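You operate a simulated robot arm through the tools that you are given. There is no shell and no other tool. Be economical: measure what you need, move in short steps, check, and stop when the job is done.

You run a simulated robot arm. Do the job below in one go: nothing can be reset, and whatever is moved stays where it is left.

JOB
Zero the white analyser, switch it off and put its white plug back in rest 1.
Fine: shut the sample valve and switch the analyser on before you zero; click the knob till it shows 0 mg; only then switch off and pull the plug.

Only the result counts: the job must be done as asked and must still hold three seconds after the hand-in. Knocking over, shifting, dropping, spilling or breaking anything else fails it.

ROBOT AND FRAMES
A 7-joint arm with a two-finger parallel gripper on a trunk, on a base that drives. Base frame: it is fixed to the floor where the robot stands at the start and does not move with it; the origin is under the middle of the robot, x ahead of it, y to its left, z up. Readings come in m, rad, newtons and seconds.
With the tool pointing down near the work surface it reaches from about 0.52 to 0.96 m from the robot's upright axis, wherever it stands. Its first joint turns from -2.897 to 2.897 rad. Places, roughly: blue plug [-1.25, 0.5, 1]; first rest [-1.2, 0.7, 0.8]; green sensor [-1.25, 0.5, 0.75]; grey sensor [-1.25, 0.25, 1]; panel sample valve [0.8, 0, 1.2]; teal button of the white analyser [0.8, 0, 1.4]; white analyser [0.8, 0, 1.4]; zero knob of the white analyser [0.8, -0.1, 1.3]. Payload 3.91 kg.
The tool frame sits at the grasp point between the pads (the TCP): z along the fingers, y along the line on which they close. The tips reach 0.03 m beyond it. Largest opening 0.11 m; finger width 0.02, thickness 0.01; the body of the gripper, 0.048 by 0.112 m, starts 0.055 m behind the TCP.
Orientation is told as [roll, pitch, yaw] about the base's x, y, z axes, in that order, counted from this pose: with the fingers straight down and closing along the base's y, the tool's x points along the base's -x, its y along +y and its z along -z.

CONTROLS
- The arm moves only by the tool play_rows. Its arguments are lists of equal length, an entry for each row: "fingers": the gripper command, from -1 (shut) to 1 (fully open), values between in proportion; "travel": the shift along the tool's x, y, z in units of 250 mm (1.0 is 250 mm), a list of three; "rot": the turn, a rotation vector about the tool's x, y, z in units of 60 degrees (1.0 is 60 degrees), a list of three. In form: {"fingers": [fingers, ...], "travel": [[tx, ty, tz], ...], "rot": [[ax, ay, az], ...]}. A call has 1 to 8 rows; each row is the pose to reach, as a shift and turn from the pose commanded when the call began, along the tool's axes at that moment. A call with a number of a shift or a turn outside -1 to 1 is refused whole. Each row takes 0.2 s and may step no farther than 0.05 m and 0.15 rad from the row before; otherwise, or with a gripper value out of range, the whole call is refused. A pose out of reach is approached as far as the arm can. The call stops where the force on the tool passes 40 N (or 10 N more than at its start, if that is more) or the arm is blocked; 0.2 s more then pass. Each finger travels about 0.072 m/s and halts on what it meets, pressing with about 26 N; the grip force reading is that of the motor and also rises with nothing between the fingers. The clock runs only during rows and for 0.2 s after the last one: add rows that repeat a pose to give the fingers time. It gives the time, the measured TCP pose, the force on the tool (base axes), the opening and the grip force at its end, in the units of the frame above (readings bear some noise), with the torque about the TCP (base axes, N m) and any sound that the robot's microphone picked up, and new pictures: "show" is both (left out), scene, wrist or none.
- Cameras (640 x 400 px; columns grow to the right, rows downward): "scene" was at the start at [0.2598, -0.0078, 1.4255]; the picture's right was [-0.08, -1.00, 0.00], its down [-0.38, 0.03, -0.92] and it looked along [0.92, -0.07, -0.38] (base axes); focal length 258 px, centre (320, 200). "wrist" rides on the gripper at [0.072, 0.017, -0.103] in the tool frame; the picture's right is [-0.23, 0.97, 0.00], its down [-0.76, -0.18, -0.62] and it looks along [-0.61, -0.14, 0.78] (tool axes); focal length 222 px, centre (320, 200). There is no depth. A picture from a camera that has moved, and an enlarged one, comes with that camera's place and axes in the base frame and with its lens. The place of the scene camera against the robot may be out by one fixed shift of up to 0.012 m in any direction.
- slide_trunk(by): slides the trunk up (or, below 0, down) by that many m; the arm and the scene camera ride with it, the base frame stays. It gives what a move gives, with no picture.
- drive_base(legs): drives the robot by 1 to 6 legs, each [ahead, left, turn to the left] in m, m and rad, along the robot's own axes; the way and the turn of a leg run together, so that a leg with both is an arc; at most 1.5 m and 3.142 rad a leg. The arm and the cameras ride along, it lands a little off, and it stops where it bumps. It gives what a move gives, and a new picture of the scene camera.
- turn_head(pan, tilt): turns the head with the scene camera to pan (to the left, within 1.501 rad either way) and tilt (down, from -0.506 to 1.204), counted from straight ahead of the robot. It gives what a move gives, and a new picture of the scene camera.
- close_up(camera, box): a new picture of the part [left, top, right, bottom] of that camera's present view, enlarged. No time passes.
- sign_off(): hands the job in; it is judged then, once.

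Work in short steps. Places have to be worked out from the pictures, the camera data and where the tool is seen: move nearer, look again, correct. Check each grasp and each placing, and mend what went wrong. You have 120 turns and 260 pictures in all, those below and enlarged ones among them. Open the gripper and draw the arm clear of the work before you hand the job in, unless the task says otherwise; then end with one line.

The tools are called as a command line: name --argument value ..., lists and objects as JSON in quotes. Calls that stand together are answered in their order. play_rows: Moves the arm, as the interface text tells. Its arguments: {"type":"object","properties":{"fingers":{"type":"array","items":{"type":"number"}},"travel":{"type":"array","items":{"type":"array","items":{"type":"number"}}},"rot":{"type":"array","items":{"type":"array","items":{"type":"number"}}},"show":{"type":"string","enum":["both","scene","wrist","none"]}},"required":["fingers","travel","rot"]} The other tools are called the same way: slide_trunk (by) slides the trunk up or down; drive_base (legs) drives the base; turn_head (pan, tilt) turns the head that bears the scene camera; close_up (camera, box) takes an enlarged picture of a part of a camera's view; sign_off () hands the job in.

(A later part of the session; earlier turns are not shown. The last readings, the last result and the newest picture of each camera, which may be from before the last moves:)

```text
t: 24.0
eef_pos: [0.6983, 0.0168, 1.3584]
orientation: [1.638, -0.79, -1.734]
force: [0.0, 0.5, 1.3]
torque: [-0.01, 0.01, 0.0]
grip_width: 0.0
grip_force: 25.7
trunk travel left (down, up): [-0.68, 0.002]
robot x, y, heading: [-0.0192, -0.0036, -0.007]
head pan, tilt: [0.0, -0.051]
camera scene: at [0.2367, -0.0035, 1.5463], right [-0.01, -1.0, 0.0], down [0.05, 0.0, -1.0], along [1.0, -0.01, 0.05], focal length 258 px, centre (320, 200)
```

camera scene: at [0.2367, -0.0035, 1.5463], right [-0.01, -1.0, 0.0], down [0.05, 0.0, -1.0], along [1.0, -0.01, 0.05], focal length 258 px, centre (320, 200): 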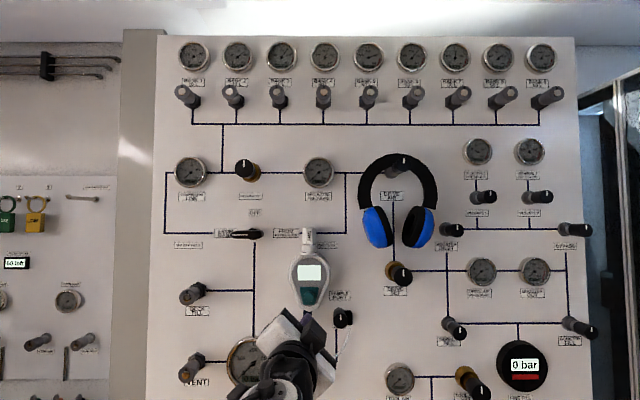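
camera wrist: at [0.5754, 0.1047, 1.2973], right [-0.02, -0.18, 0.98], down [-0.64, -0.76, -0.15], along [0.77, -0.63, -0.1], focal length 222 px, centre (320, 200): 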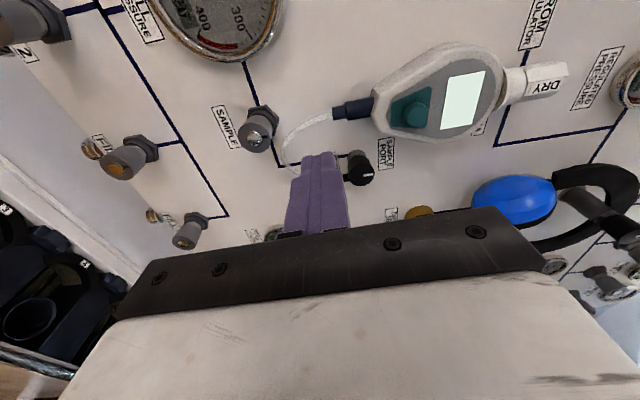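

Good, fully reached. Second half of the roll.

play_rows --fingers '[-1, -1, -1, -1, -1, -1, -1]' --travel '[[0, 0, 0], [0, 0, 0], [0, 0, 0], [0, 0, 0], [0, 0, 0], [0, 0, 0], [0, 0, 0]]' --rot '[[-0.015, 0.014, -0.12], [-0.03, 0.028, -0.25], [-0.046, 0.043, -0.37], [-0.061, 0.057, -0.49], [-0.076, 0.071, -0.62], [-0.091, 0.085, -0.74], [-0.091, 0.085, -0.74]]' --show "wrist"

```text
t: 25.6
eef_pos: [0.7005, 0.0182, 1.3596]
orientation: [3.033, -1.569, -3.033]
force: [0.0, -0.7, 0.1]
torque: [-0.02, -0.01, 0.04]
grip_width: 0.0001
grip_force: 25.9
trunk travel left (down, up): [-0.68, 0.002]
robot x, y, heading: [-0.0211, -0.0017, -0.004]
head pan, tilt: [0.0, -0.051]
camera wrist: at [0.5966, 0.034, 1.2865], right [0.0, 0.97, 0.23], down [-0.62, -0.18, 0.76], along [0.78, -0.14, 0.61], focal length 222 px, centre (320, 200)
```

wrist: 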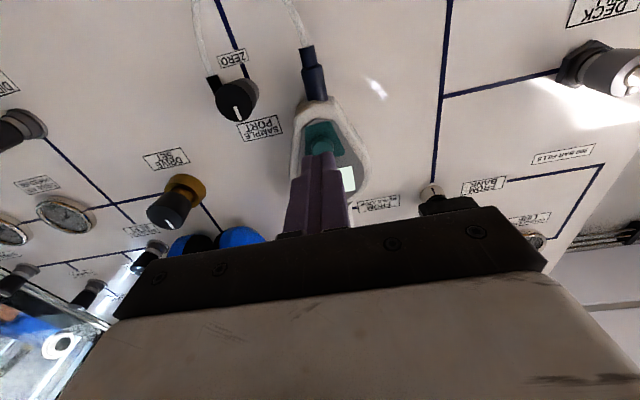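

Button at ≈ (0.793, 0.016, 1.375). I align and press it gently to 5 mm past the estimated face, then draw back.

play_rows --fingers '[-1, -1, -1, -1, -1, -1, -1, -1]' --travel '[[-0.06, -0.008, 0.1], [-0.06, -0.008, 0.178], [-0.06, -0.008, 0.218], [-0.06, -0.008, 0.238], [-0.06, -0.008, 0.254], [-0.06, -0.008, 0.27], [-0.06, -0.008, 0.178], [-0.06, -0.008, 0.178]]' --rot '[[0, 0, 0], [0, 0, 0], [0, 0, 0], [0, 0, 0], [0, 0, 0], [0, 0, 0], [0, 0, 0], [0, 0, 0]]' --show "wrist"

close_up --camera "scene" --box '[280, 240, 360, 340]'

```text
t: 27.4
eef_pos: [0.744, 0.0135, 1.3754]
orientation: [1.79, -1.568, -1.79]
force: [-0.7, -0.1, -0.6]
torque: [0.04, -0.05, 0.0]
grip_width: 0.0001
grip_force: 26.2
trunk travel left (down, up): [-0.68, 0.002]
robot x, y, heading: [-0.0192, -0.0023, -0.007]
head pan, tilt: [0.0, -0.051]
heard: click
camera wrist: at [0.6405, 0.0308, 1.3027], right [0.0, 0.97, 0.23], down [-0.62, -0.18, 0.76], along [0.78, -0.14, 0.61], focal length 222 px, centre (320, 200)
```

wrist: 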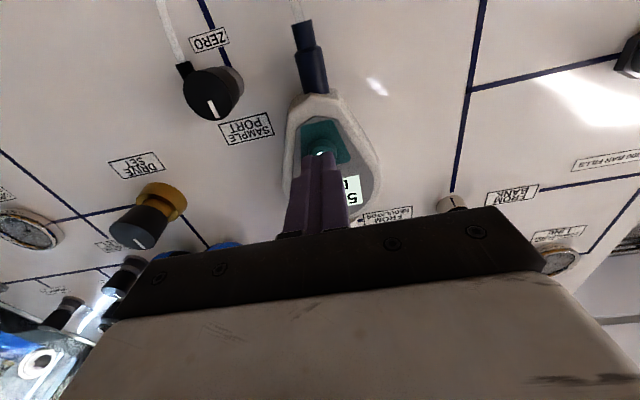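

```text
4.00 times, centred on (320, 290) of scene
camera zoom: at [0.2374, -0.0034, 1.5461], right [-0.01, -1.0, 0.0], down [0.05, 0.0, -1.0], along [1.0, -0.01, 0.05], focal length 1031 px, centre (320, -160)
```

zoom: 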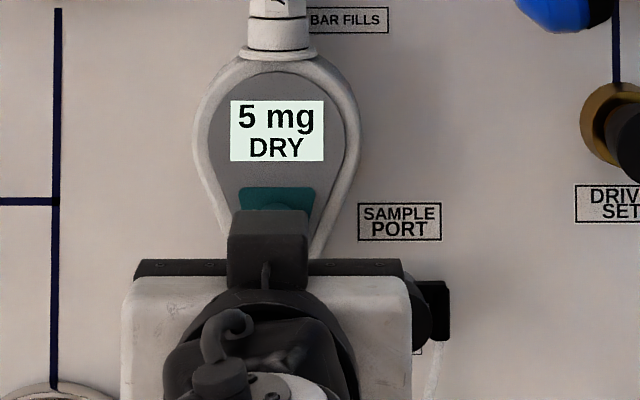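

The analyser is on and shows 5 mg DRY. I look closely at the zero knob and the block beside it.

close_up --camera "wrist" --box '[150, 20, 310, 120]'

```text
4.00 times, centred on (230, 70) of wrist
camera zoom: at [0.6405, 0.0308, 1.3027], right [0.0, 0.97, 0.23], down [-0.62, -0.18, 0.76], along [0.78, -0.14, 0.61], focal length 888 px, centre (680, 720)
```

zoom: 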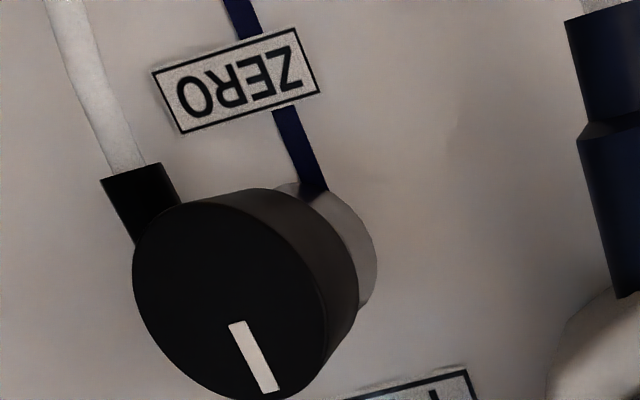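

Knob face ≈ (0.80, −0.051, 1.321), block and tube on its right. I back off, roll −60° so fingers close nearly vertically, and centre on the knob.

play_rows --fingers '[-1, -1, -1, -0.05, -0.05, -0.05, -0.05, -0.05]' --travel '[[0, 0, -0.16], [0.04, -0.05, -0.16], [0.08, -0.1, -0.16], [0.12, -0.15, -0.16], [0.16, -0.2, -0.16], [0.216, -0.258, -0.16], [0.216, -0.258, -0.16], [0.216, -0.258, -0.16]]' --rot '[[0, 0, -0.12], [0, 0, -0.25], [0, 0, -0.38], [0, 0, -0.51], [0, 0, -0.64], [0, 0, -0.77], [0, 0, -0.9], [0, 0, -1.0]]'

close_up --camera "wrist" --box '[200, 80, 440, 230]'

```text
t: 29.2
eef_pos: [0.7049, -0.0505, 1.3203]
orientation: [-1.571, -0.524, 1.571]
force: [0.4, -0.2, -1.1]
torque: [0.03, -0.02, -0.03]
grip_width: 0.0521
grip_force: 0.0
trunk travel left (down, up): [-0.68, 0.002]
robot x, y, heading: [-0.0182, -0.0002, -0.005]
head pan, tilt: [0.0, -0.051]
camera scene: at [0.2371, -0.0034, 1.5462], right [-0.01, -1.0, 0.0], down [0.05, 0.0, -1.0], along [1.0, -0.01, 0.05], focal length 258 px, centre (320, 200)
camera wrist: at [0.6011, -0.1053, 1.2688], right [0.0, 0.68, -0.73], down [-0.62, 0.57, 0.53], along [0.78, 0.45, 0.43], focal length 222 px, centre (320, 200)
```

scene: 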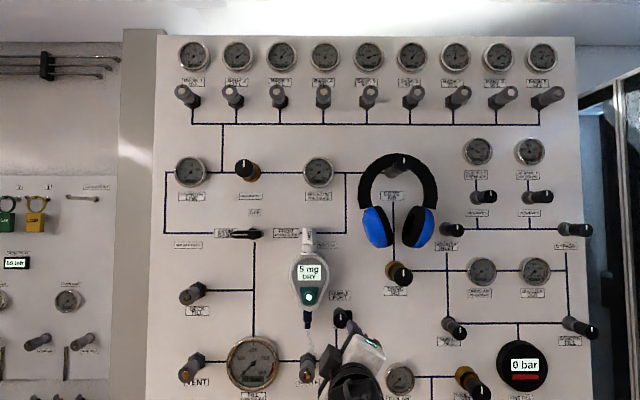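
wrist: 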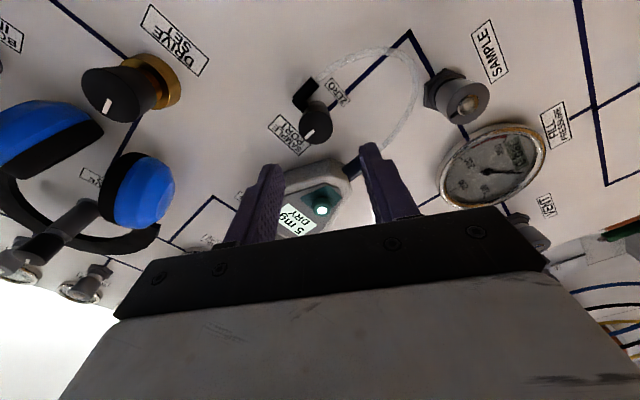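

```text
2.67 times, centred on (320, 155) of wrist
camera zoom: at [0.6011, -0.1053, 1.2688], right [0.0, 0.68, -0.73], down [-0.62, 0.57, 0.53], along [0.78, 0.45, 0.43], focal length 592 px, centre (320, 320)
```

zoom: 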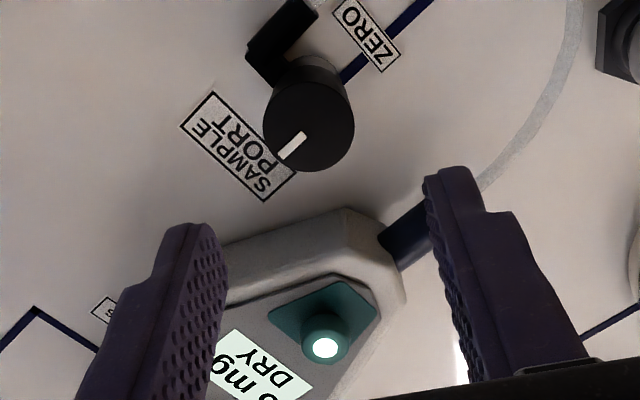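

Refined knob face ≈ (0.806, −0.054, 1.3235). I advance until the tips are at the face and check.

play_rows --fingers '[-0.05, -0.05, -0.05]' --travel '[[0.006, -0.017, 0.15], [0.006, -0.017, 0.29], [0.006, -0.017, 0.29]]' --rot '[[0, 0, 0], [0, 0, 0], [0, 0, 0]]' --show "none"

close_up --camera "wrist" --box '[200, 80, 440, 230]'

```text
t: 30.0
eef_pos: [0.7754, -0.0526, 1.3236]
orientation: [-1.574, -0.527, 1.572]
force: [-0.5, -0.4, 0.0]
torque: [0.0, 0.0, -0.01]
grip_width: 0.0523
grip_force: 0.0
trunk travel left (down, up): [-0.68, 0.002]
robot x, y, heading: [-0.0174, -0.0006, -0.01]
head pan, tilt: [0.0, -0.051]
```

```text
2.67 times, centred on (320, 155) of wrist
camera zoom: at [0.6707, -0.1061, 1.2715], right [0.0, 0.69, -0.73], down [-0.62, 0.57, 0.53], along [0.78, 0.45, 0.43], focal length 592 px, centre (320, 320)
```

zoom: 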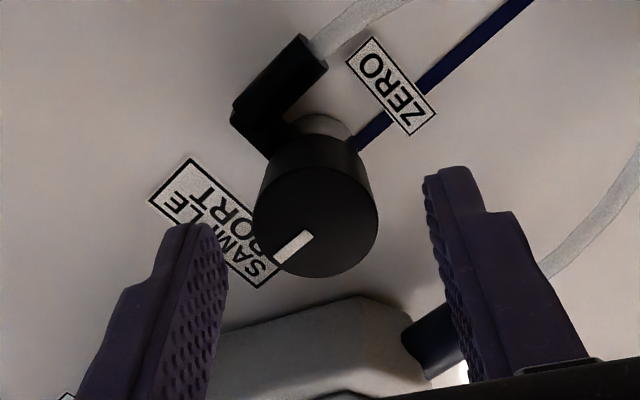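

Well centred. I advance 12 mm, grip the knob.

play_rows --fingers '[-0.05, -0.05, -0.7, -0.7, -0.7]' --travel '[[0, 0, 0.048], [0, 0, 0.048], [0, 0, 0.048], [0, 0, 0.048], [0, 0, 0.048]]' --rot '[[0, 0, 0], [0, 0, 0], [0, 0, 0], [0, 0, 0], [0, 0, 0]]' --show "none"

close_up --camera "wrist" --box '[200, 80, 440, 230]'

close_up --camera "scene" --box '[280, 240, 360, 340]'

```text
t: 31.2
eef_pos: [0.7864, -0.0515, 1.3237]
orientation: [-1.574, -0.527, 1.573]
force: [6.4, -1.9, 8.9]
torque: [-0.01, -0.16, -0.09]
grip_width: 0.0317
grip_force: 44.9
trunk travel left (down, up): [-0.68, 0.002]
robot x, y, heading: [-0.0161, 0.0044, -0.01]
head pan, tilt: [0.0, -0.051]
```

```text
2.67 times, centred on (320, 155) of wrist
camera zoom: at [0.6837, -0.1063, 1.2726], right [0.0, 0.69, -0.73], down [-0.63, 0.57, 0.53], along [0.78, 0.45, 0.43], focal length 592 px, centre (320, 320)
```

zoom: 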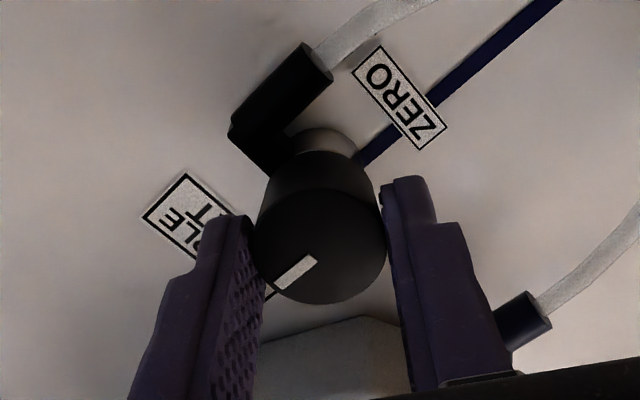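

```text
4.00 times, centred on (320, 290) of scene
camera zoom: at [0.2368, -0.0036, 1.5464], right [-0.01, -1.0, 0.0], down [0.05, 0.0, -1.0], along [1.0, -0.01, 0.05], focal length 1031 px, centre (320, -160)
```

zoom: 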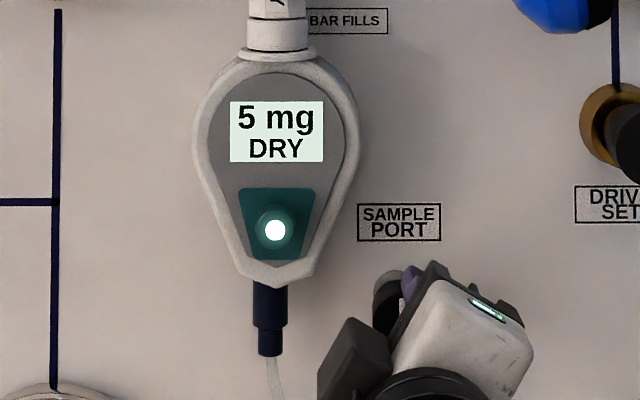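

Gripped (31.7 mm). I try a small counter-clockwise turn of 20° and read the display.

play_rows --fingers '[-0.7, -0.7, -0.7, -0.7, -0.7]' --travel '[[0, 0, 0], [0, 0, 0], [0, 0, 0], [0, 0, 0], [0, 0, 0]]' --rot '[[0, 0, -0.08], [0, 0, -0.16], [0, 0, -0.24], [0, 0, -0.33], [0, 0, -0.33]]' --show "none"

close_up --camera "scene" --box '[280, 240, 360, 340]'

```text
t: 32.4
eef_pos: [0.7871, -0.0518, 1.3242]
orientation: [-1.574, -0.178, 1.576]
force: [-1.0, 6.8, 10.0]
torque: [-0.01, -0.13, -0.48]
grip_width: 0.0316
grip_force: 45.4
trunk travel left (down, up): [-0.68, 0.002]
robot x, y, heading: [-0.0169, -0.0015, -0.011]
head pan, tilt: [0.0, -0.051]
```

```text
4.00 times, centred on (320, 290) of scene
camera zoom: at [0.2355, -0.0022, 1.5465], right [-0.01, -1.0, 0.0], down [0.05, 0.0, -1.0], along [1.0, -0.01, 0.05], focal length 1031 px, centre (320, -160)
```

zoom: 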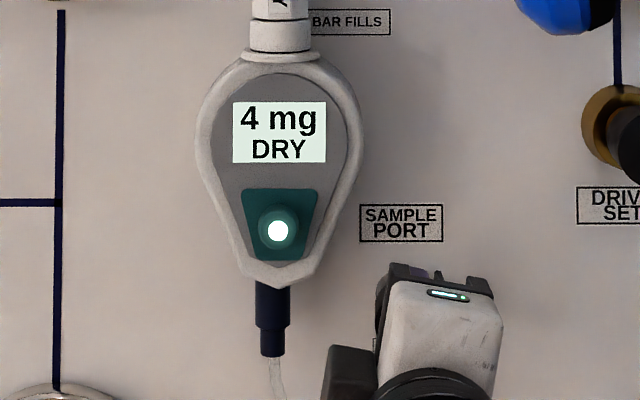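

Counter-clockwise lowers it: 4 mg. Continue by 30°.

play_rows --fingers '[-0.7, -0.7, -0.7, -0.7, -0.7, -0.7]' --travel '[[0, 0, 0], [0, 0, 0], [0, 0, 0], [0, 0, 0], [0, 0, 0], [0, 0, 0]]' --rot '[[0, 0, -0.1], [0, 0, -0.2], [0, 0, -0.3], [0, 0, -0.4], [0, 0, -0.5], [0, 0, -0.5]]' --show "none"

close_up --camera "scene" --box '[280, 240, 360, 340]'

close_up --camera "wrist" --box '[200, 80, 440, 230]'

```text
t: 33.8
eef_pos: [0.7875, -0.0519, 1.324]
orientation: [-1.571, 0.348, 1.572]
force: [-9.8, 10.9, -2.7]
torque: [-0.02, 0.26, 0.69]
grip_width: 0.0312
grip_force: 45.2
trunk travel left (down, up): [-0.68, 0.002]
robot x, y, heading: [-0.0176, 0.001, -0.012]
head pan, tilt: [0.0, -0.051]
```

```text
4.00 times, centred on (320, 290) of scene
camera zoom: at [0.2358, -0.0018, 1.5463], right [-0.01, -1.0, 0.0], down [0.05, 0.0, -1.0], along [1.0, -0.01, 0.05], focal length 1031 px, centre (320, -160)
```

zoom: 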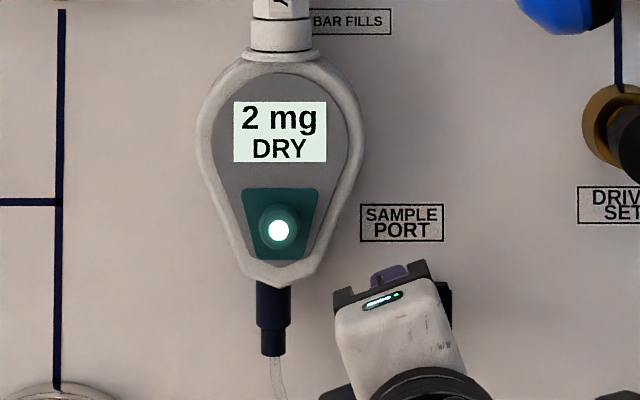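

```text
2.67 times, centred on (320, 155) of wrist
camera zoom: at [0.6836, -0.1261, 1.3323], right [0.0, -0.12, -0.99], down [-0.62, 0.78, -0.09], along [0.78, 0.62, -0.07], focal length 592 px, centre (320, 320)
```

zoom: 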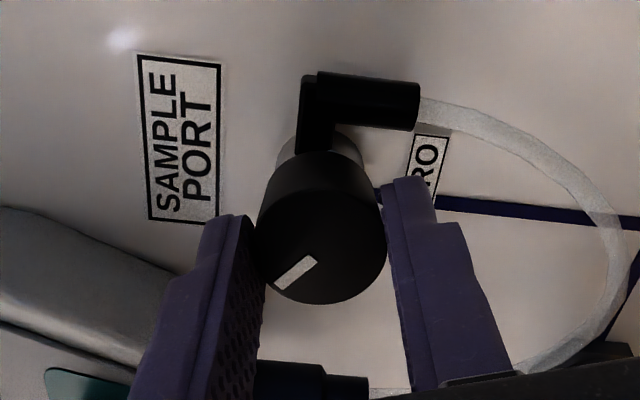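

2 mg after 50° total: about 15–18° per click. I turn 15° more and read again.

play_rows --fingers '[-0.7, -0.7, -0.7, -0.7]' --travel '[[0, 0, 0], [0, 0, 0], [0, 0, 0], [0, 0, 0]]' --rot '[[0, 0, -0.1], [0, 0, -0.2], [0, 0, -0.27], [0, 0, -0.27]]' --show "none"

close_up --camera "scene" --box '[280, 240, 360, 340]'

```text
t: 34.8
eef_pos: [0.7868, -0.0518, 1.3238]
orientation: [-1.571, 0.63, 1.572]
force: [-13.6, 11.9, -10.9]
torque: [0.0, 0.54, 0.54]
grip_width: 0.0313
grip_force: 45.3
trunk travel left (down, up): [-0.68, 0.002]
robot x, y, heading: [-0.0168, -0.0042, -0.008]
head pan, tilt: [0.0, -0.051]
```

```text
4.00 times, centred on (320, 290) of scene
camera zoom: at [0.2361, -0.0018, 1.5463], right [-0.01, -1.0, 0.0], down [0.05, 0.0, -1.0], along [1.0, -0.01, 0.05], focal length 1031 px, centre (320, -160)
```

zoom: 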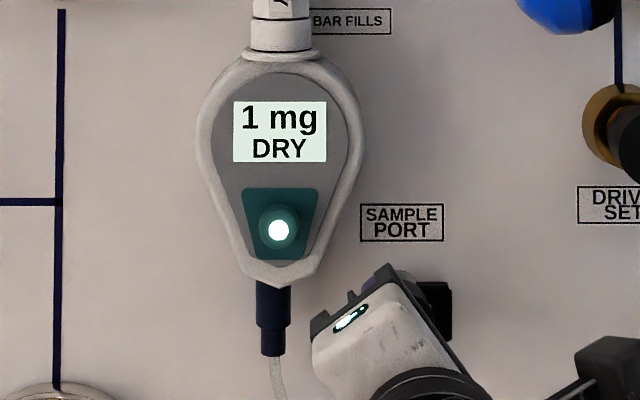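

1 mg at 66°. One more 14° click.

play_rows --fingers '[-0.7, -0.7, -0.7]' --travel '[[0, 0, 0], [0, 0, 0], [0, 0, 0]]' --rot '[[0, 0, -0.1], [0, 0, -0.22], [0, 0, -0.22]]' --show "none"

close_up --camera "scene" --box '[280, 240, 360, 340]'

```text
t: 35.6
eef_pos: [0.7864, -0.0526, 1.3243]
orientation: [-1.572, 0.859, 1.571]
force: [-16.8, 9.6, -11.2]
torque: [-0.04, 0.58, 0.56]
grip_width: 0.0315
grip_force: 45.2
trunk travel left (down, up): [-0.68, 0.002]
robot x, y, heading: [-0.0207, -0.0025, -0.009]
head pan, tilt: [0.0, -0.051]
```

```text
4.00 times, centred on (320, 290) of scene
camera zoom: at [0.2358, -0.0019, 1.5464], right [-0.01, -1.0, 0.0], down [0.05, 0.0, -1.0], along [1.0, -0.01, 0.05], focal length 1031 px, centre (320, -160)
```

zoom: 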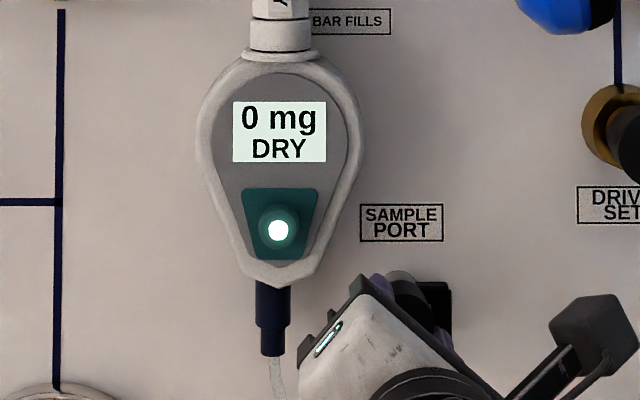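

0 mg. I release just enough and back straight off.

play_rows --fingers '[-0.25, -0.25, -0.25, -0.25, -0.25, -0.25, -0.25]' --travel '[[0, 0, 0], [0, 0, 0], [0, 0, -0.08], [0, 0, -0.16], [0, 0, -0.24], [0, 0, -0.32], [0, 0, -0.32]]' --rot '[[0, 0, 0], [0, 0, 0], [0, 0, 0], [0, 0, 0], [0, 0, 0], [0, 0, 0], [0, 0, 0]]'

close_up --camera "scene" --box '[280, 240, 360, 340]'

```text
t: 37.2
eef_pos: [0.7114, -0.052, 1.3231]
orientation: [-1.573, 0.856, 1.57]
force: [-1.3, -0.9, 0.5]
torque: [0.0, -0.03, 0.05]
grip_width: 0.0413
grip_force: 0.0
trunk travel left (down, up): [-0.68, 0.002]
robot x, y, heading: [-0.0177, 0.0057, -0.008]
head pan, tilt: [0.0, -0.051]
camera scene: at [0.237, -0.0033, 1.5462], right [-0.01, -1.0, 0.0], down [0.05, 0.0, -1.0], along [1.0, -0.01, 0.05], focal length 258 px, centre (320, 200)
camera wrist: at [0.6072, -0.1127, 1.3664], right [0.0, -0.59, -0.81], down [-0.62, 0.63, -0.46], along [0.78, 0.51, -0.37], focal length 222 px, centre (320, 200)
```

scene: 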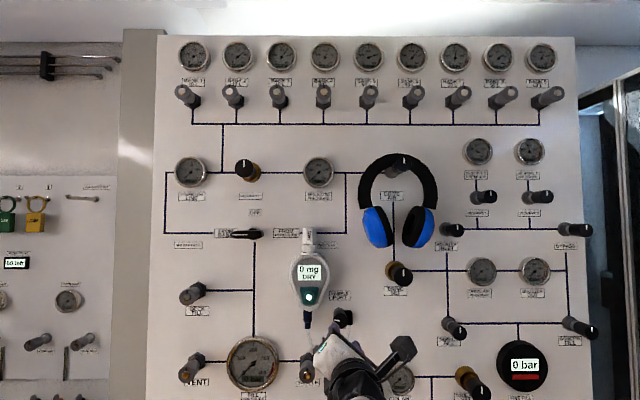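
wrist: 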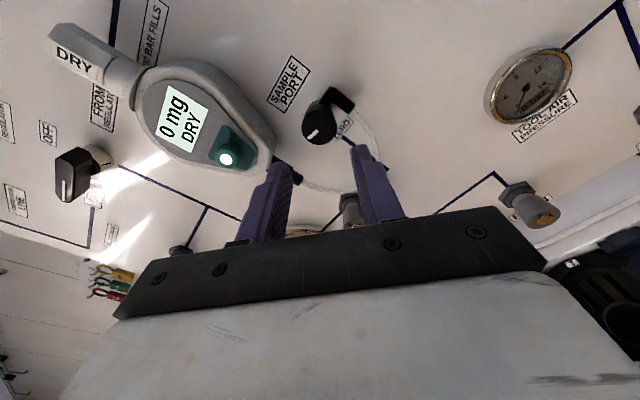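

```text
4.00 times, centred on (320, 290) of scene
camera zoom: at [0.237, -0.0033, 1.5462], right [-0.01, -1.0, 0.0], down [0.05, 0.0, -1.0], along [1.0, -0.01, 0.05], focal length 1031 px, centre (320, -160)
```

zoom: 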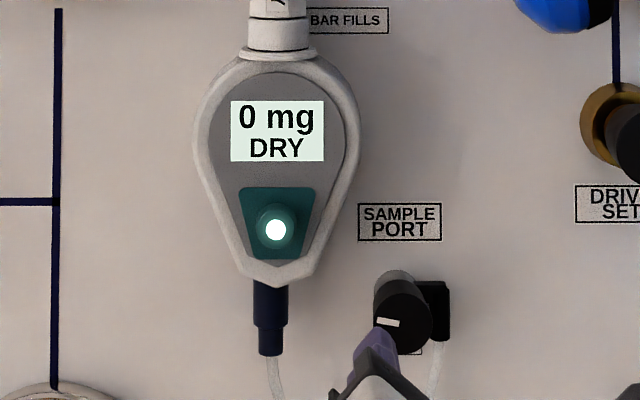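

Still 0 mg after release. I close the fingers and move back in front of the teal button, rolling back 60°.

play_rows --fingers '[-0.25, -1, -1, -1, -1, -1, -1, -1]' --travel '[[0, -0.04, 0], [-0.002, -0.08, 0], [-0.004, -0.13, 0], [-0.006, -0.18, 0], [-0.01, -0.24, 0], [-0.012, -0.29, 0.02], [-0.016, -0.338, 0.03], [-0.016, -0.338, 0.03]]' --rot '[[0, 0, 0.12], [0, 0, 0.25], [0, 0, 0.38], [0, 0, 0.51], [0, 0, 0.64], [0, 0, 0.77], [0, 0, 0.9], [0, 0, 1.0]]' --show "wrist"

```text
t: 39.0
eef_pos: [0.7151, 0.0133, 1.3769]
orientation: [-1.573, -0.192, 1.573]
force: [0.1, -0.5, 0.7]
torque: [0.02, 0.0, 0.01]
grip_width: 0.0001
grip_force: 25.9
trunk travel left (down, up): [-0.68, 0.002]
robot x, y, heading: [-0.0172, -0.0012, -0.005]
head pan, tilt: [0.0, -0.051]
camera wrist: at [0.6126, -0.0551, 1.3454], right [0.0, 0.41, -0.91], down [-0.62, 0.71, 0.32], along [0.78, 0.57, 0.26], focal length 222 px, centre (320, 200)
```

wrist: 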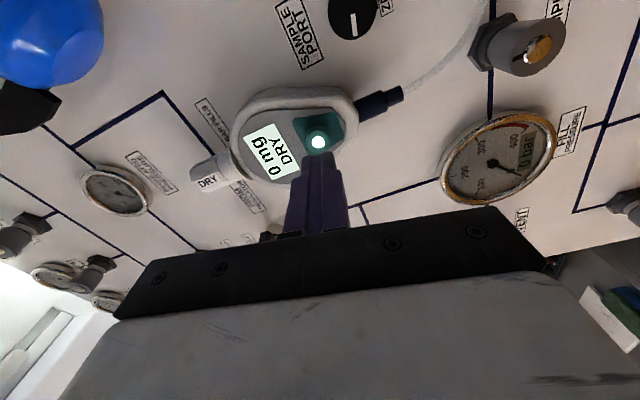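

Aligned with the button; press to switch off and draw back.

play_rows --fingers '[-1, -1, -1, -1, -1, -1, -1]' --travel '[[0, 0, 0.12], [0, 0, 0.165], [0, 0, 0.18], [0, 0, 0.196], [0, 0, 0.212], [0, 0, 0.1], [0, 0, 0]]' --rot '[[0, 0, 0], [0, 0, 0], [0, 0, 0], [0, 0, 0], [0, 0, 0], [0, 0, 0], [0, 0, 0]]' --show "none"

close_up --camera "scene" --box '[260, 210, 380, 330]'

```text
t: 40.6
eef_pos: [0.7156, 0.011, 1.3758]
orientation: [-1.572, -0.19, 1.573]
force: [-0.2, 0.0, 0.5]
torque: [0.02, -0.03, 0.0]
grip_width: 0.0001
grip_force: 26.5
trunk travel left (down, up): [-0.68, 0.002]
robot x, y, heading: [-0.022, -0.0009, -0.006]
head pan, tilt: [0.0, -0.051]
heard: click
```

```text
3.33 times, centred on (320, 270) of scene
camera zoom: at [0.2367, -0.0034, 1.5463], right [-0.01, -1.0, 0.0], down [0.05, 0.0, -1.0], along [1.0, -0.01, 0.05], focal length 859 px, centre (320, -33)
```

zoom: 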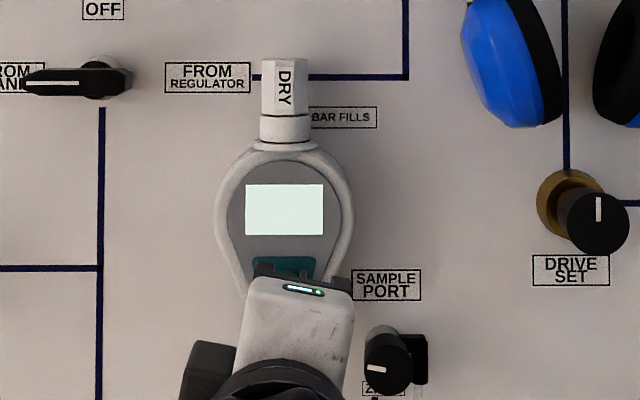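

The display is blank again: off. Next the DRY plug at ≈ (0.81, 0.015, 1.496): I rise in front of it, rolling further so the camera comes above the hand.

play_rows --fingers '[-1, -1, -1, -0.5, 0.1, 0.1, 0.1, 0.1]' --travel '[[0, -0.06, -0.04], [-0.02, -0.13, -0.04], [-0.04, -0.2, -0.04], [-0.06, -0.27, -0.04], [-0.08, -0.34, -0.04], [-0.09, -0.41, -0.04], [-0.103, -0.469, -0.04], [-0.103, -0.469, -0.04]]' --rot '[[0, 0, -0.12], [0, 0, -0.25], [0, 0, -0.38], [0, 0, -0.51], [0, 0, -0.64], [0, 0, -0.77], [0, 0, -0.9], [0, 0, -1.0]]'

```text
t: 42.4
eef_pos: [0.7071, 0.0146, 1.4964]
orientation: [-1.571, 0.859, 1.572]
force: [0.9, -0.8, 0.2]
torque: [-0.03, 0.01, 0.02]
grip_width: 0.0605
grip_force: 0.1
trunk travel left (down, up): [-0.68, 0.002]
robot x, y, heading: [-0.0211, 0.001, -0.007]
head pan, tilt: [0.0, -0.051]
camera scene: at [0.237, -0.0033, 1.5462], right [-0.01, -1.0, 0.0], down [0.05, 0.0, -1.0], along [1.0, -0.01, 0.05], focal length 258 px, centre (320, 200)
camera wrist: at [0.603, -0.0457, 1.5393], right [0.0, -0.59, -0.81], down [-0.62, 0.63, -0.46], along [0.78, 0.5, -0.37], focal length 222 px, centre (320, 200)
```

scene: 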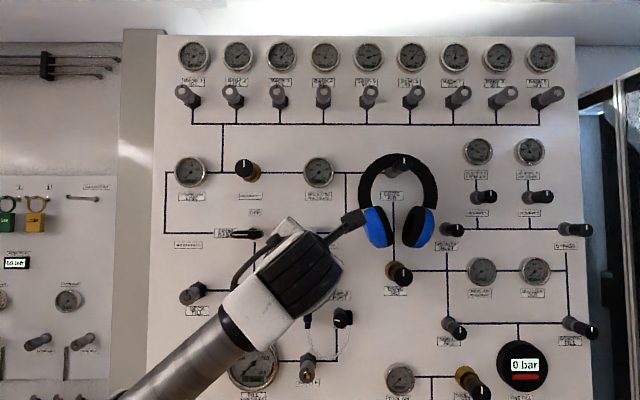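
wrist: 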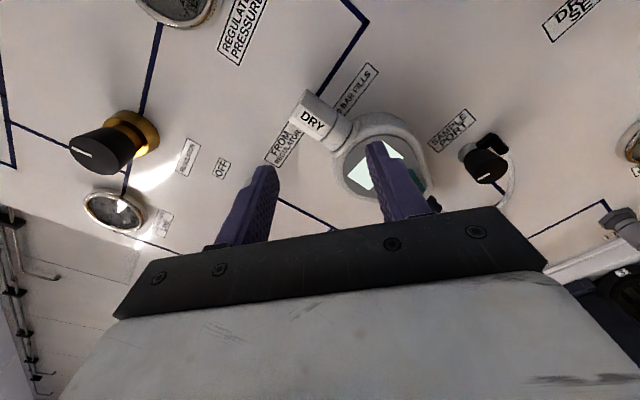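

Reached. I finish the roll to −180° (camera above).

play_rows --fingers '[0.1, 0.1, 0.1, 0.1, 0.1, 0.1]' --travel '[[0, 0, 0], [0, 0, 0], [0, 0, 0], [0, 0, 0], [0, 0, 0], [0, 0, 0]]' --rot '[[0, 0, -0.13], [0, 0, -0.26], [0, 0, -0.39], [0, 0, -0.52], [0, 0, -0.65], [0, 0, -0.681]]' --show "wrist"

close_up --camera "wrist" --box '[200, 60, 440, 230]'

```text
t: 43.8
eef_pos: [0.7052, 0.016, 1.4957]
orientation: [2.366, 1.568, -0.776]
force: [0.1, 0.2, -0.6]
torque: [0.01, -0.02, 0.01]
grip_width: 0.0606
grip_force: 0.0
trunk travel left (down, up): [-0.68, 0.002]
robot x, y, heading: [-0.021, 0.0005, -0.01]
head pan, tilt: [0.0, -0.051]
camera wrist: at [0.602, -0.0016, 1.5676], right [0.0, -0.97, -0.23], down [-0.62, 0.18, -0.76], along [0.78, 0.14, -0.61], focal length 222 px, centre (320, 200)
```

wrist: 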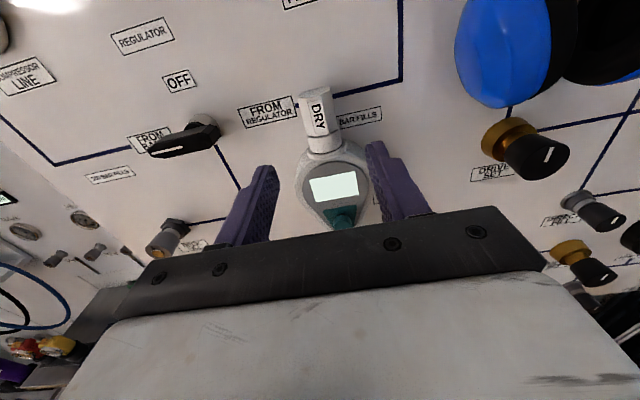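

```text
2.35 times, centred on (320, 145) of wrist
camera zoom: at [0.602, -0.0016, 1.5676], right [0.0, -0.97, -0.23], down [-0.62, 0.18, -0.76], along [0.78, 0.14, -0.61], focal length 523 px, centre (320, 329)
```

zoom: 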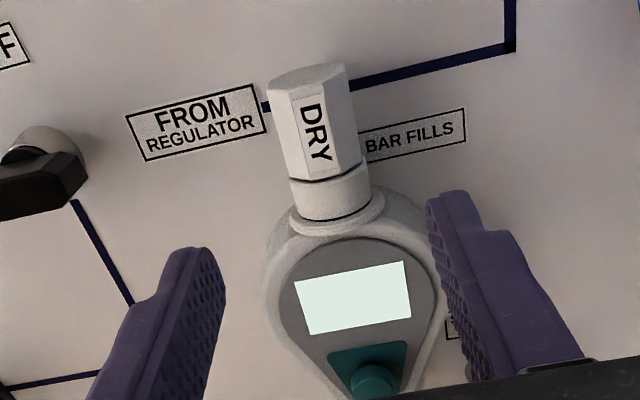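

Plug front face ≈ (0.81, 0.015, 1.502), axis x ≈ 0.825, panel plane ≈ 0.856. I approach so the tips come just ahead of the plug.

play_rows --fingers '[0.1, 0.1, 0.1]' --travel '[[0.025, 0.004, 0.15], [0.025, 0.004, 0.27], [0.025, 0.004, 0.27]]' --rot '[[0, 0, 0], [0, 0, 0], [0, 0, 0]]' --show "none"

close_up --camera "wrist" --box '[200, 80, 440, 230]'

```text
t: 44.6
eef_pos: [0.7764, 0.0164, 1.502]
orientation: [-2.554, 1.569, 0.588]
force: [0.7, -0.4, 0.0]
torque: [-0.02, -0.01, -0.03]
grip_width: 0.0602
grip_force: 0.0
trunk travel left (down, up): [-0.68, 0.002]
robot x, y, heading: [-0.0201, -0.0008, -0.01]
head pan, tilt: [0.0, -0.051]
```

```text
2.67 times, centred on (320, 155) of wrist
camera zoom: at [0.672, -0.0028, 1.5746], right [0.0, -0.97, -0.23], down [-0.62, 0.18, -0.76], along [0.78, 0.14, -0.61], focal length 592 px, centre (320, 320)
```

zoom: 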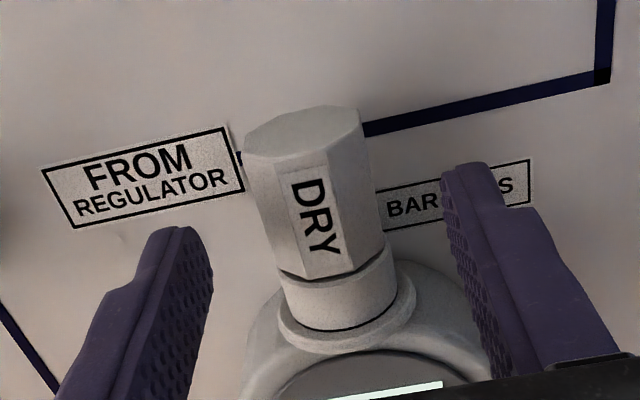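

Well centred. Advance 38 mm and close on the plug.

play_rows --fingers '[0.1, 0.1, 0.1, -0.7, -0.7, -0.7]' --travel '[[0, 0.003, 0.08], [0, 0.003, 0.15], [0, 0.003, 0.15], [0, 0.003, 0.15], [0, 0.003, 0.15], [0, 0.003, 0.15]]' --rot '[[0, 0, 0], [0, 0, 0], [0, 0, 0], [0, 0, 0], [0, 0, 0], [0, 0, 0]]' --show "none"

close_up --camera "wrist" --box '[200, 80, 440, 230]'

```text
t: 46.0
eef_pos: [0.8104, 0.0146, 1.5017]
orientation: [-2.854, 1.568, 0.287]
force: [0.4, 2.0, 0.8]
torque: [0.05, -0.04, 0.0]
grip_width: 0.0304
grip_force: 26.2
trunk travel left (down, up): [-0.68, 0.002]
robot x, y, heading: [-0.0183, -0.0002, -0.001]
head pan, tilt: [0.0, -0.051]
```

```text
2.67 times, centred on (320, 155) of wrist
camera zoom: at [0.7074, -0.0024, 1.5753], right [0.0, -0.97, -0.23], down [-0.62, 0.18, -0.76], along [0.78, 0.14, -0.61], focal length 592 px, centre (320, 320)
```

zoom: 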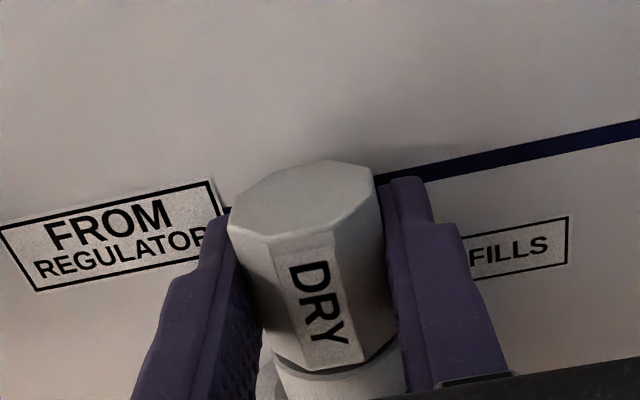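

Octagonal plug gripped on flats, 30.4 mm. Now pull straight up in small steps.

play_rows --fingers '[-1, -1, -1, -1, -1, -1, -1]' --travel '[[0, 0, 0], [0.03, 0, 0], [0.06, 0, 0], [0.1, 0, 0], [0.14, 0, 0], [0.18, 0, 0], [0.2, 0, 0]]' --rot '[[0, 0, 0], [0, 0, 0], [0, 0, 0], [0, 0, 0], [0, 0, 0], [0, 0, 0], [0, 0, 0]]'

```text
t: 47.6
eef_pos: [0.8102, 0.0148, 1.5518]
orientation: [-2.529, 1.569, 0.613]
force: [0.3, -0.7, -0.2]
torque: [0.03, -0.04, 0.01]
grip_width: 0.0303
grip_force: 26.2
trunk travel left (down, up): [-0.68, 0.002]
robot x, y, heading: [-0.0223, -0.0009, -0.012]
head pan, tilt: [0.0, -0.051]
camera scene: at [0.2368, -0.0034, 1.5462], right [-0.01, -1.0, 0.0], down [0.05, 0.0, -1.0], along [1.0, -0.01, 0.05], focal length 258 px, centre (320, 200)
camera wrist: at [0.707, -0.0018, 1.6244], right [0.0, -0.97, -0.23], down [-0.62, 0.18, -0.76], along [0.78, 0.14, -0.61], focal length 222 px, centre (320, 200)
```

scene: 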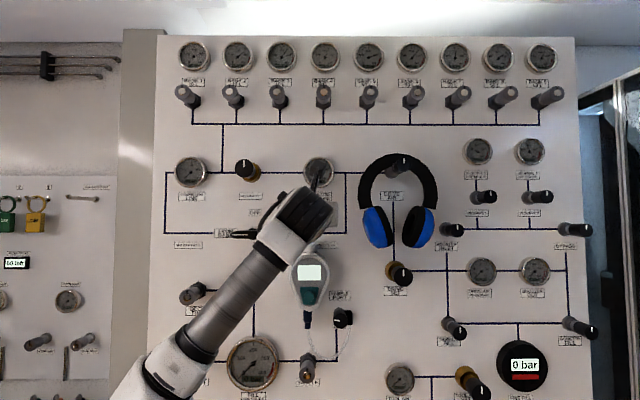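
wrist: 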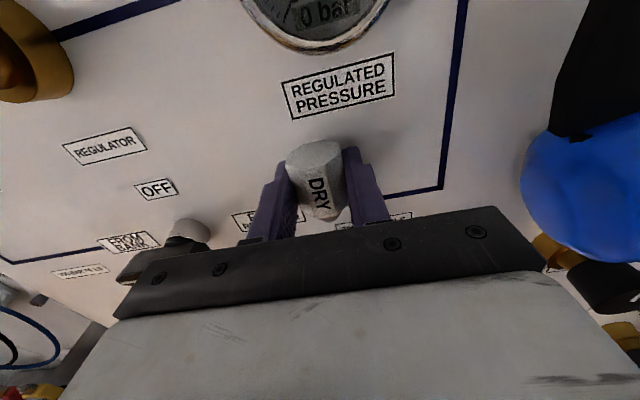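

The plug rose with the hand. I check in the scene that it's fully out.

close_up --camera "scene" --box '[280, 200, 360, 280]'

close_up --camera "wrist" --box '[230, 110, 410, 230]'

```text
5.00 times, centred on (320, 240) of scene
camera zoom: at [0.2368, -0.0034, 1.5462], right [-0.01, -1.0, 0.0], down [0.05, 0.0, -1.0], along [1.0, -0.01, 0.05], focal length 1289 px, centre (320, 0)
```

zoom: 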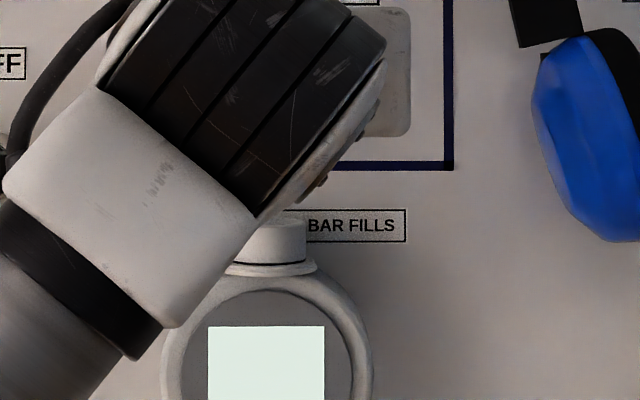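

```text
3.33 times, centred on (320, 170) of wrist
camera zoom: at [0.707, -0.0018, 1.6244], right [0.0, -0.97, -0.23], down [-0.62, 0.18, -0.76], along [0.78, 0.14, -0.61], focal length 740 px, centre (320, 300)
```

zoom: 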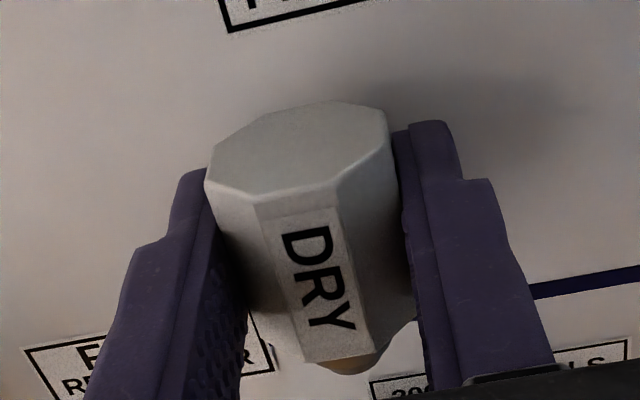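

A brass stem shows beneath. I raise another 3 cm for certainty, then draw back.

play_rows --fingers '[-1, -1, -1, -1]' --travel '[[0.04, 0, 0], [0.08, 0, 0], [0.12, 0, 0], [0.12, 0, 0]]' --rot '[[0, 0, 0], [0, 0, 0], [0, 0, 0], [0, 0, 0]]' --show "wrist"

close_up --camera "scene" --box '[280, 200, 360, 280]'

```text
t: 48.6
eef_pos: [0.8134, 0.0148, 1.5814]
orientation: [-2.168, 1.569, 0.975]
force: [-0.3, -0.8, -0.7]
torque: [0.01, 0.0, 0.0]
grip_width: 0.0303
grip_force: 25.7
trunk travel left (down, up): [-0.68, 0.002]
robot x, y, heading: [-0.0177, -0.002, -0.008]
head pan, tilt: [0.0, -0.051]
camera wrist: at [0.7094, -0.0032, 1.6547], right [0.0, -0.97, -0.23], down [-0.62, 0.18, -0.76], along [0.78, 0.14, -0.61], focal length 222 px, centre (320, 200)
```

wrist: 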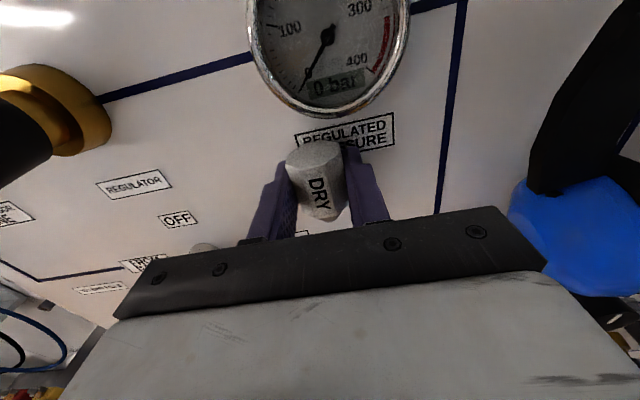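

```text
5.00 times, centred on (320, 240) of scene
camera zoom: at [0.237, -0.0033, 1.5462], right [-0.01, -1.0, 0.0], down [0.05, 0.0, -1.0], along [1.0, -0.01, 0.05], focal length 1289 px, centre (320, 0)
```

zoom: 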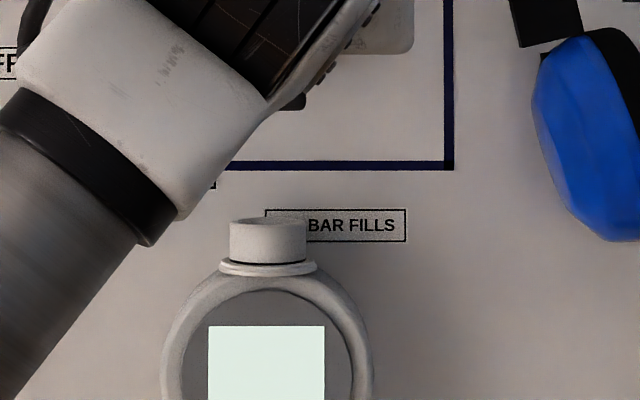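

The plug is free. I drive back 0.25 m and look to both sides before turning round.

drive_base --legs '[[-0.25, 0, 0]]'

turn_head --pan 1.4 --tilt 0.5

turn_head --pan -1.4 --tilt 0.5

```text
t: 50.4
eef_pos: [0.5608, 0.0107, 1.5827]
orientation: [-2.696, 1.568, 0.437]
force: [-1.2, 0.3, -0.5]
torque: [0.03, 0.02, 0.01]
grip_width: 0.0303
grip_force: 26.1
trunk travel left (down, up): [-0.68, 0.002]
robot x, y, heading: [-0.2713, 0.0028, -0.017]
head pan, tilt: [0.0, -0.051]
camera scene: at [-0.0152, -0.0022, 1.5464], right [-0.02, -1.0, 0.0], down [0.05, 0.0, -1.0], along [1.0, -0.02, 0.05], focal length 258 px, centre (320, 200)
```

scene: 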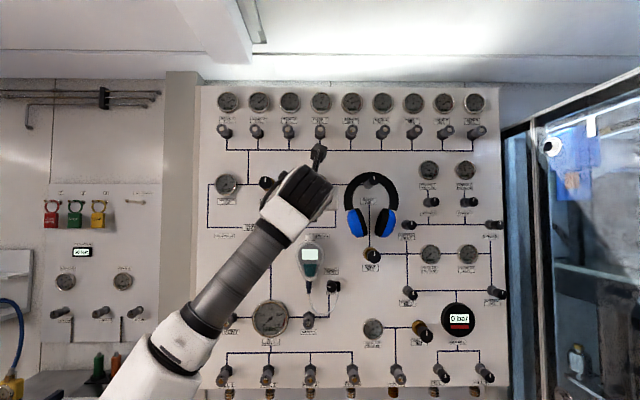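

```text
t: 51.9
eef_pos: [0.5617, 0.0105, 1.5817]
orientation: [-2.417, 1.569, 0.717]
force: [1.4, -0.1, -0.6]
torque: [0.02, 0.01, 0.0]
grip_width: 0.0303
grip_force: 26.3
trunk travel left (down, up): [-0.68, 0.002]
robot x, y, heading: [-0.2715, 0.0022, -0.02]
head pan, tilt: [1.4, 0.499]
camera scene: at [-0.0858, 0.0886, 1.4956], right [0.98, -0.19, 0.0], down [-0.09, -0.47, -0.88], along [0.16, 0.86, -0.48], focal length 258 px, centre (320, 200)
```

scene: 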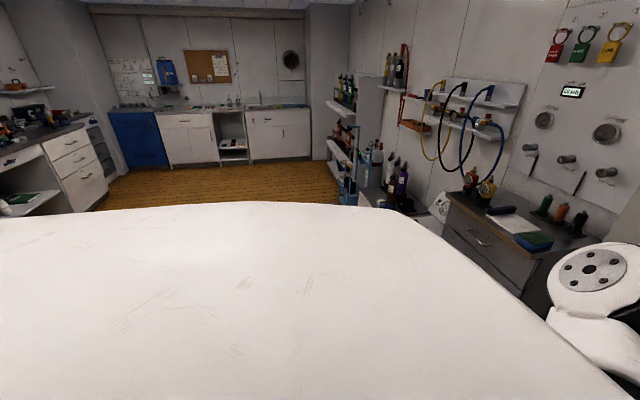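

```text
t: 54.4
eef_pos: [0.5622, 0.0103, 1.5815]
orientation: [-2.423, 1.57, 0.709]
force: [-0.4, 0.2, -0.3]
torque: [0.0, 0.0, -0.01]
grip_width: 0.0303
grip_force: 26.3
trunk travel left (down, up): [-0.68, 0.002]
robot x, y, heading: [-0.2702, 0.002, -0.02]
head pan, tilt: [-1.4, 0.499]
camera scene: at [-0.089, -0.0906, 1.4956], right [-0.99, -0.15, 0.0], down [-0.07, 0.47, -0.88], along [0.13, -0.87, -0.48], focal length 258 px, centre (320, 200)
```

scene: 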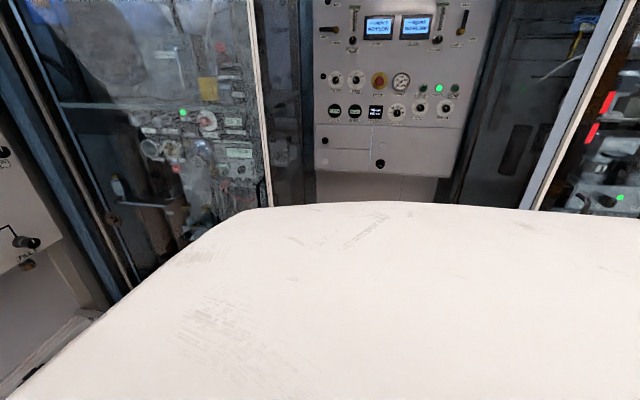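

The left side is open floor. I turn left by 90° with the plug held high and look on.

drive_base --legs '[[0, 0, 1.5]]'

turn_head --pan 1.3 --tilt 0.35

```text
t: 58.5
eef_pos: [-0.2063, 0.8326, 1.5836]
orientation: [-2.482, 1.568, 2.137]
force: [1.1, -0.1, -0.5]
torque: [-0.02, 0.01, -0.02]
grip_width: 0.0305
grip_force: 26.4
trunk travel left (down, up): [-0.68, 0.002]
robot x, y, heading: [-0.2661, 0.0005, 1.468]
head pan, tilt: [-1.4, 0.499]
camera scene: at [-0.1648, 0.1775, 1.4956], right [0.07, -1.0, 0.0], down [-0.48, -0.03, -0.88], along [0.88, 0.06, -0.48], focal length 258 px, centre (320, 200)
```

scene: 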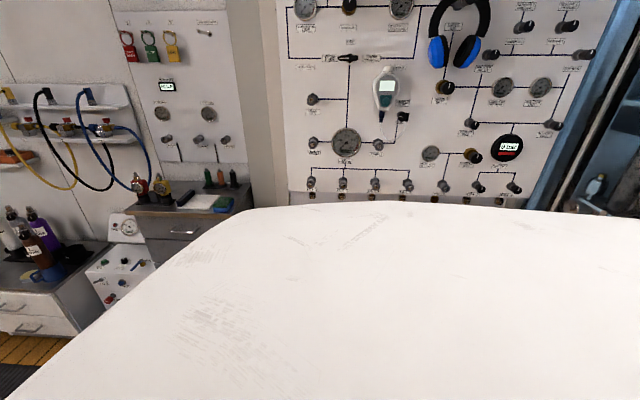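

```text
t: 60.9
eef_pos: [-0.2073, 0.833, 1.5827]
orientation: [-2.398, 1.568, 2.223]
force: [-0.3, 0.5, -0.4]
torque: [0.01, -0.01, 0.03]
grip_width: 0.0303
grip_force: 25.9
trunk travel left (down, up): [-0.68, 0.002]
robot x, y, heading: [-0.2712, -0.0001, 1.465]
head pan, tilt: [1.3, 0.351]
camera scene: at [-0.3421, 0.2054, 1.5092], right [0.37, 0.93, 0.0], down [0.32, -0.13, -0.94], along [-0.87, 0.34, -0.34], focal length 258 px, centre (320, 200)
```

scene: 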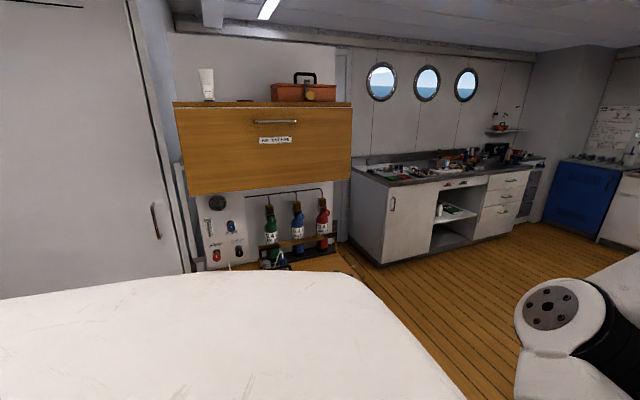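

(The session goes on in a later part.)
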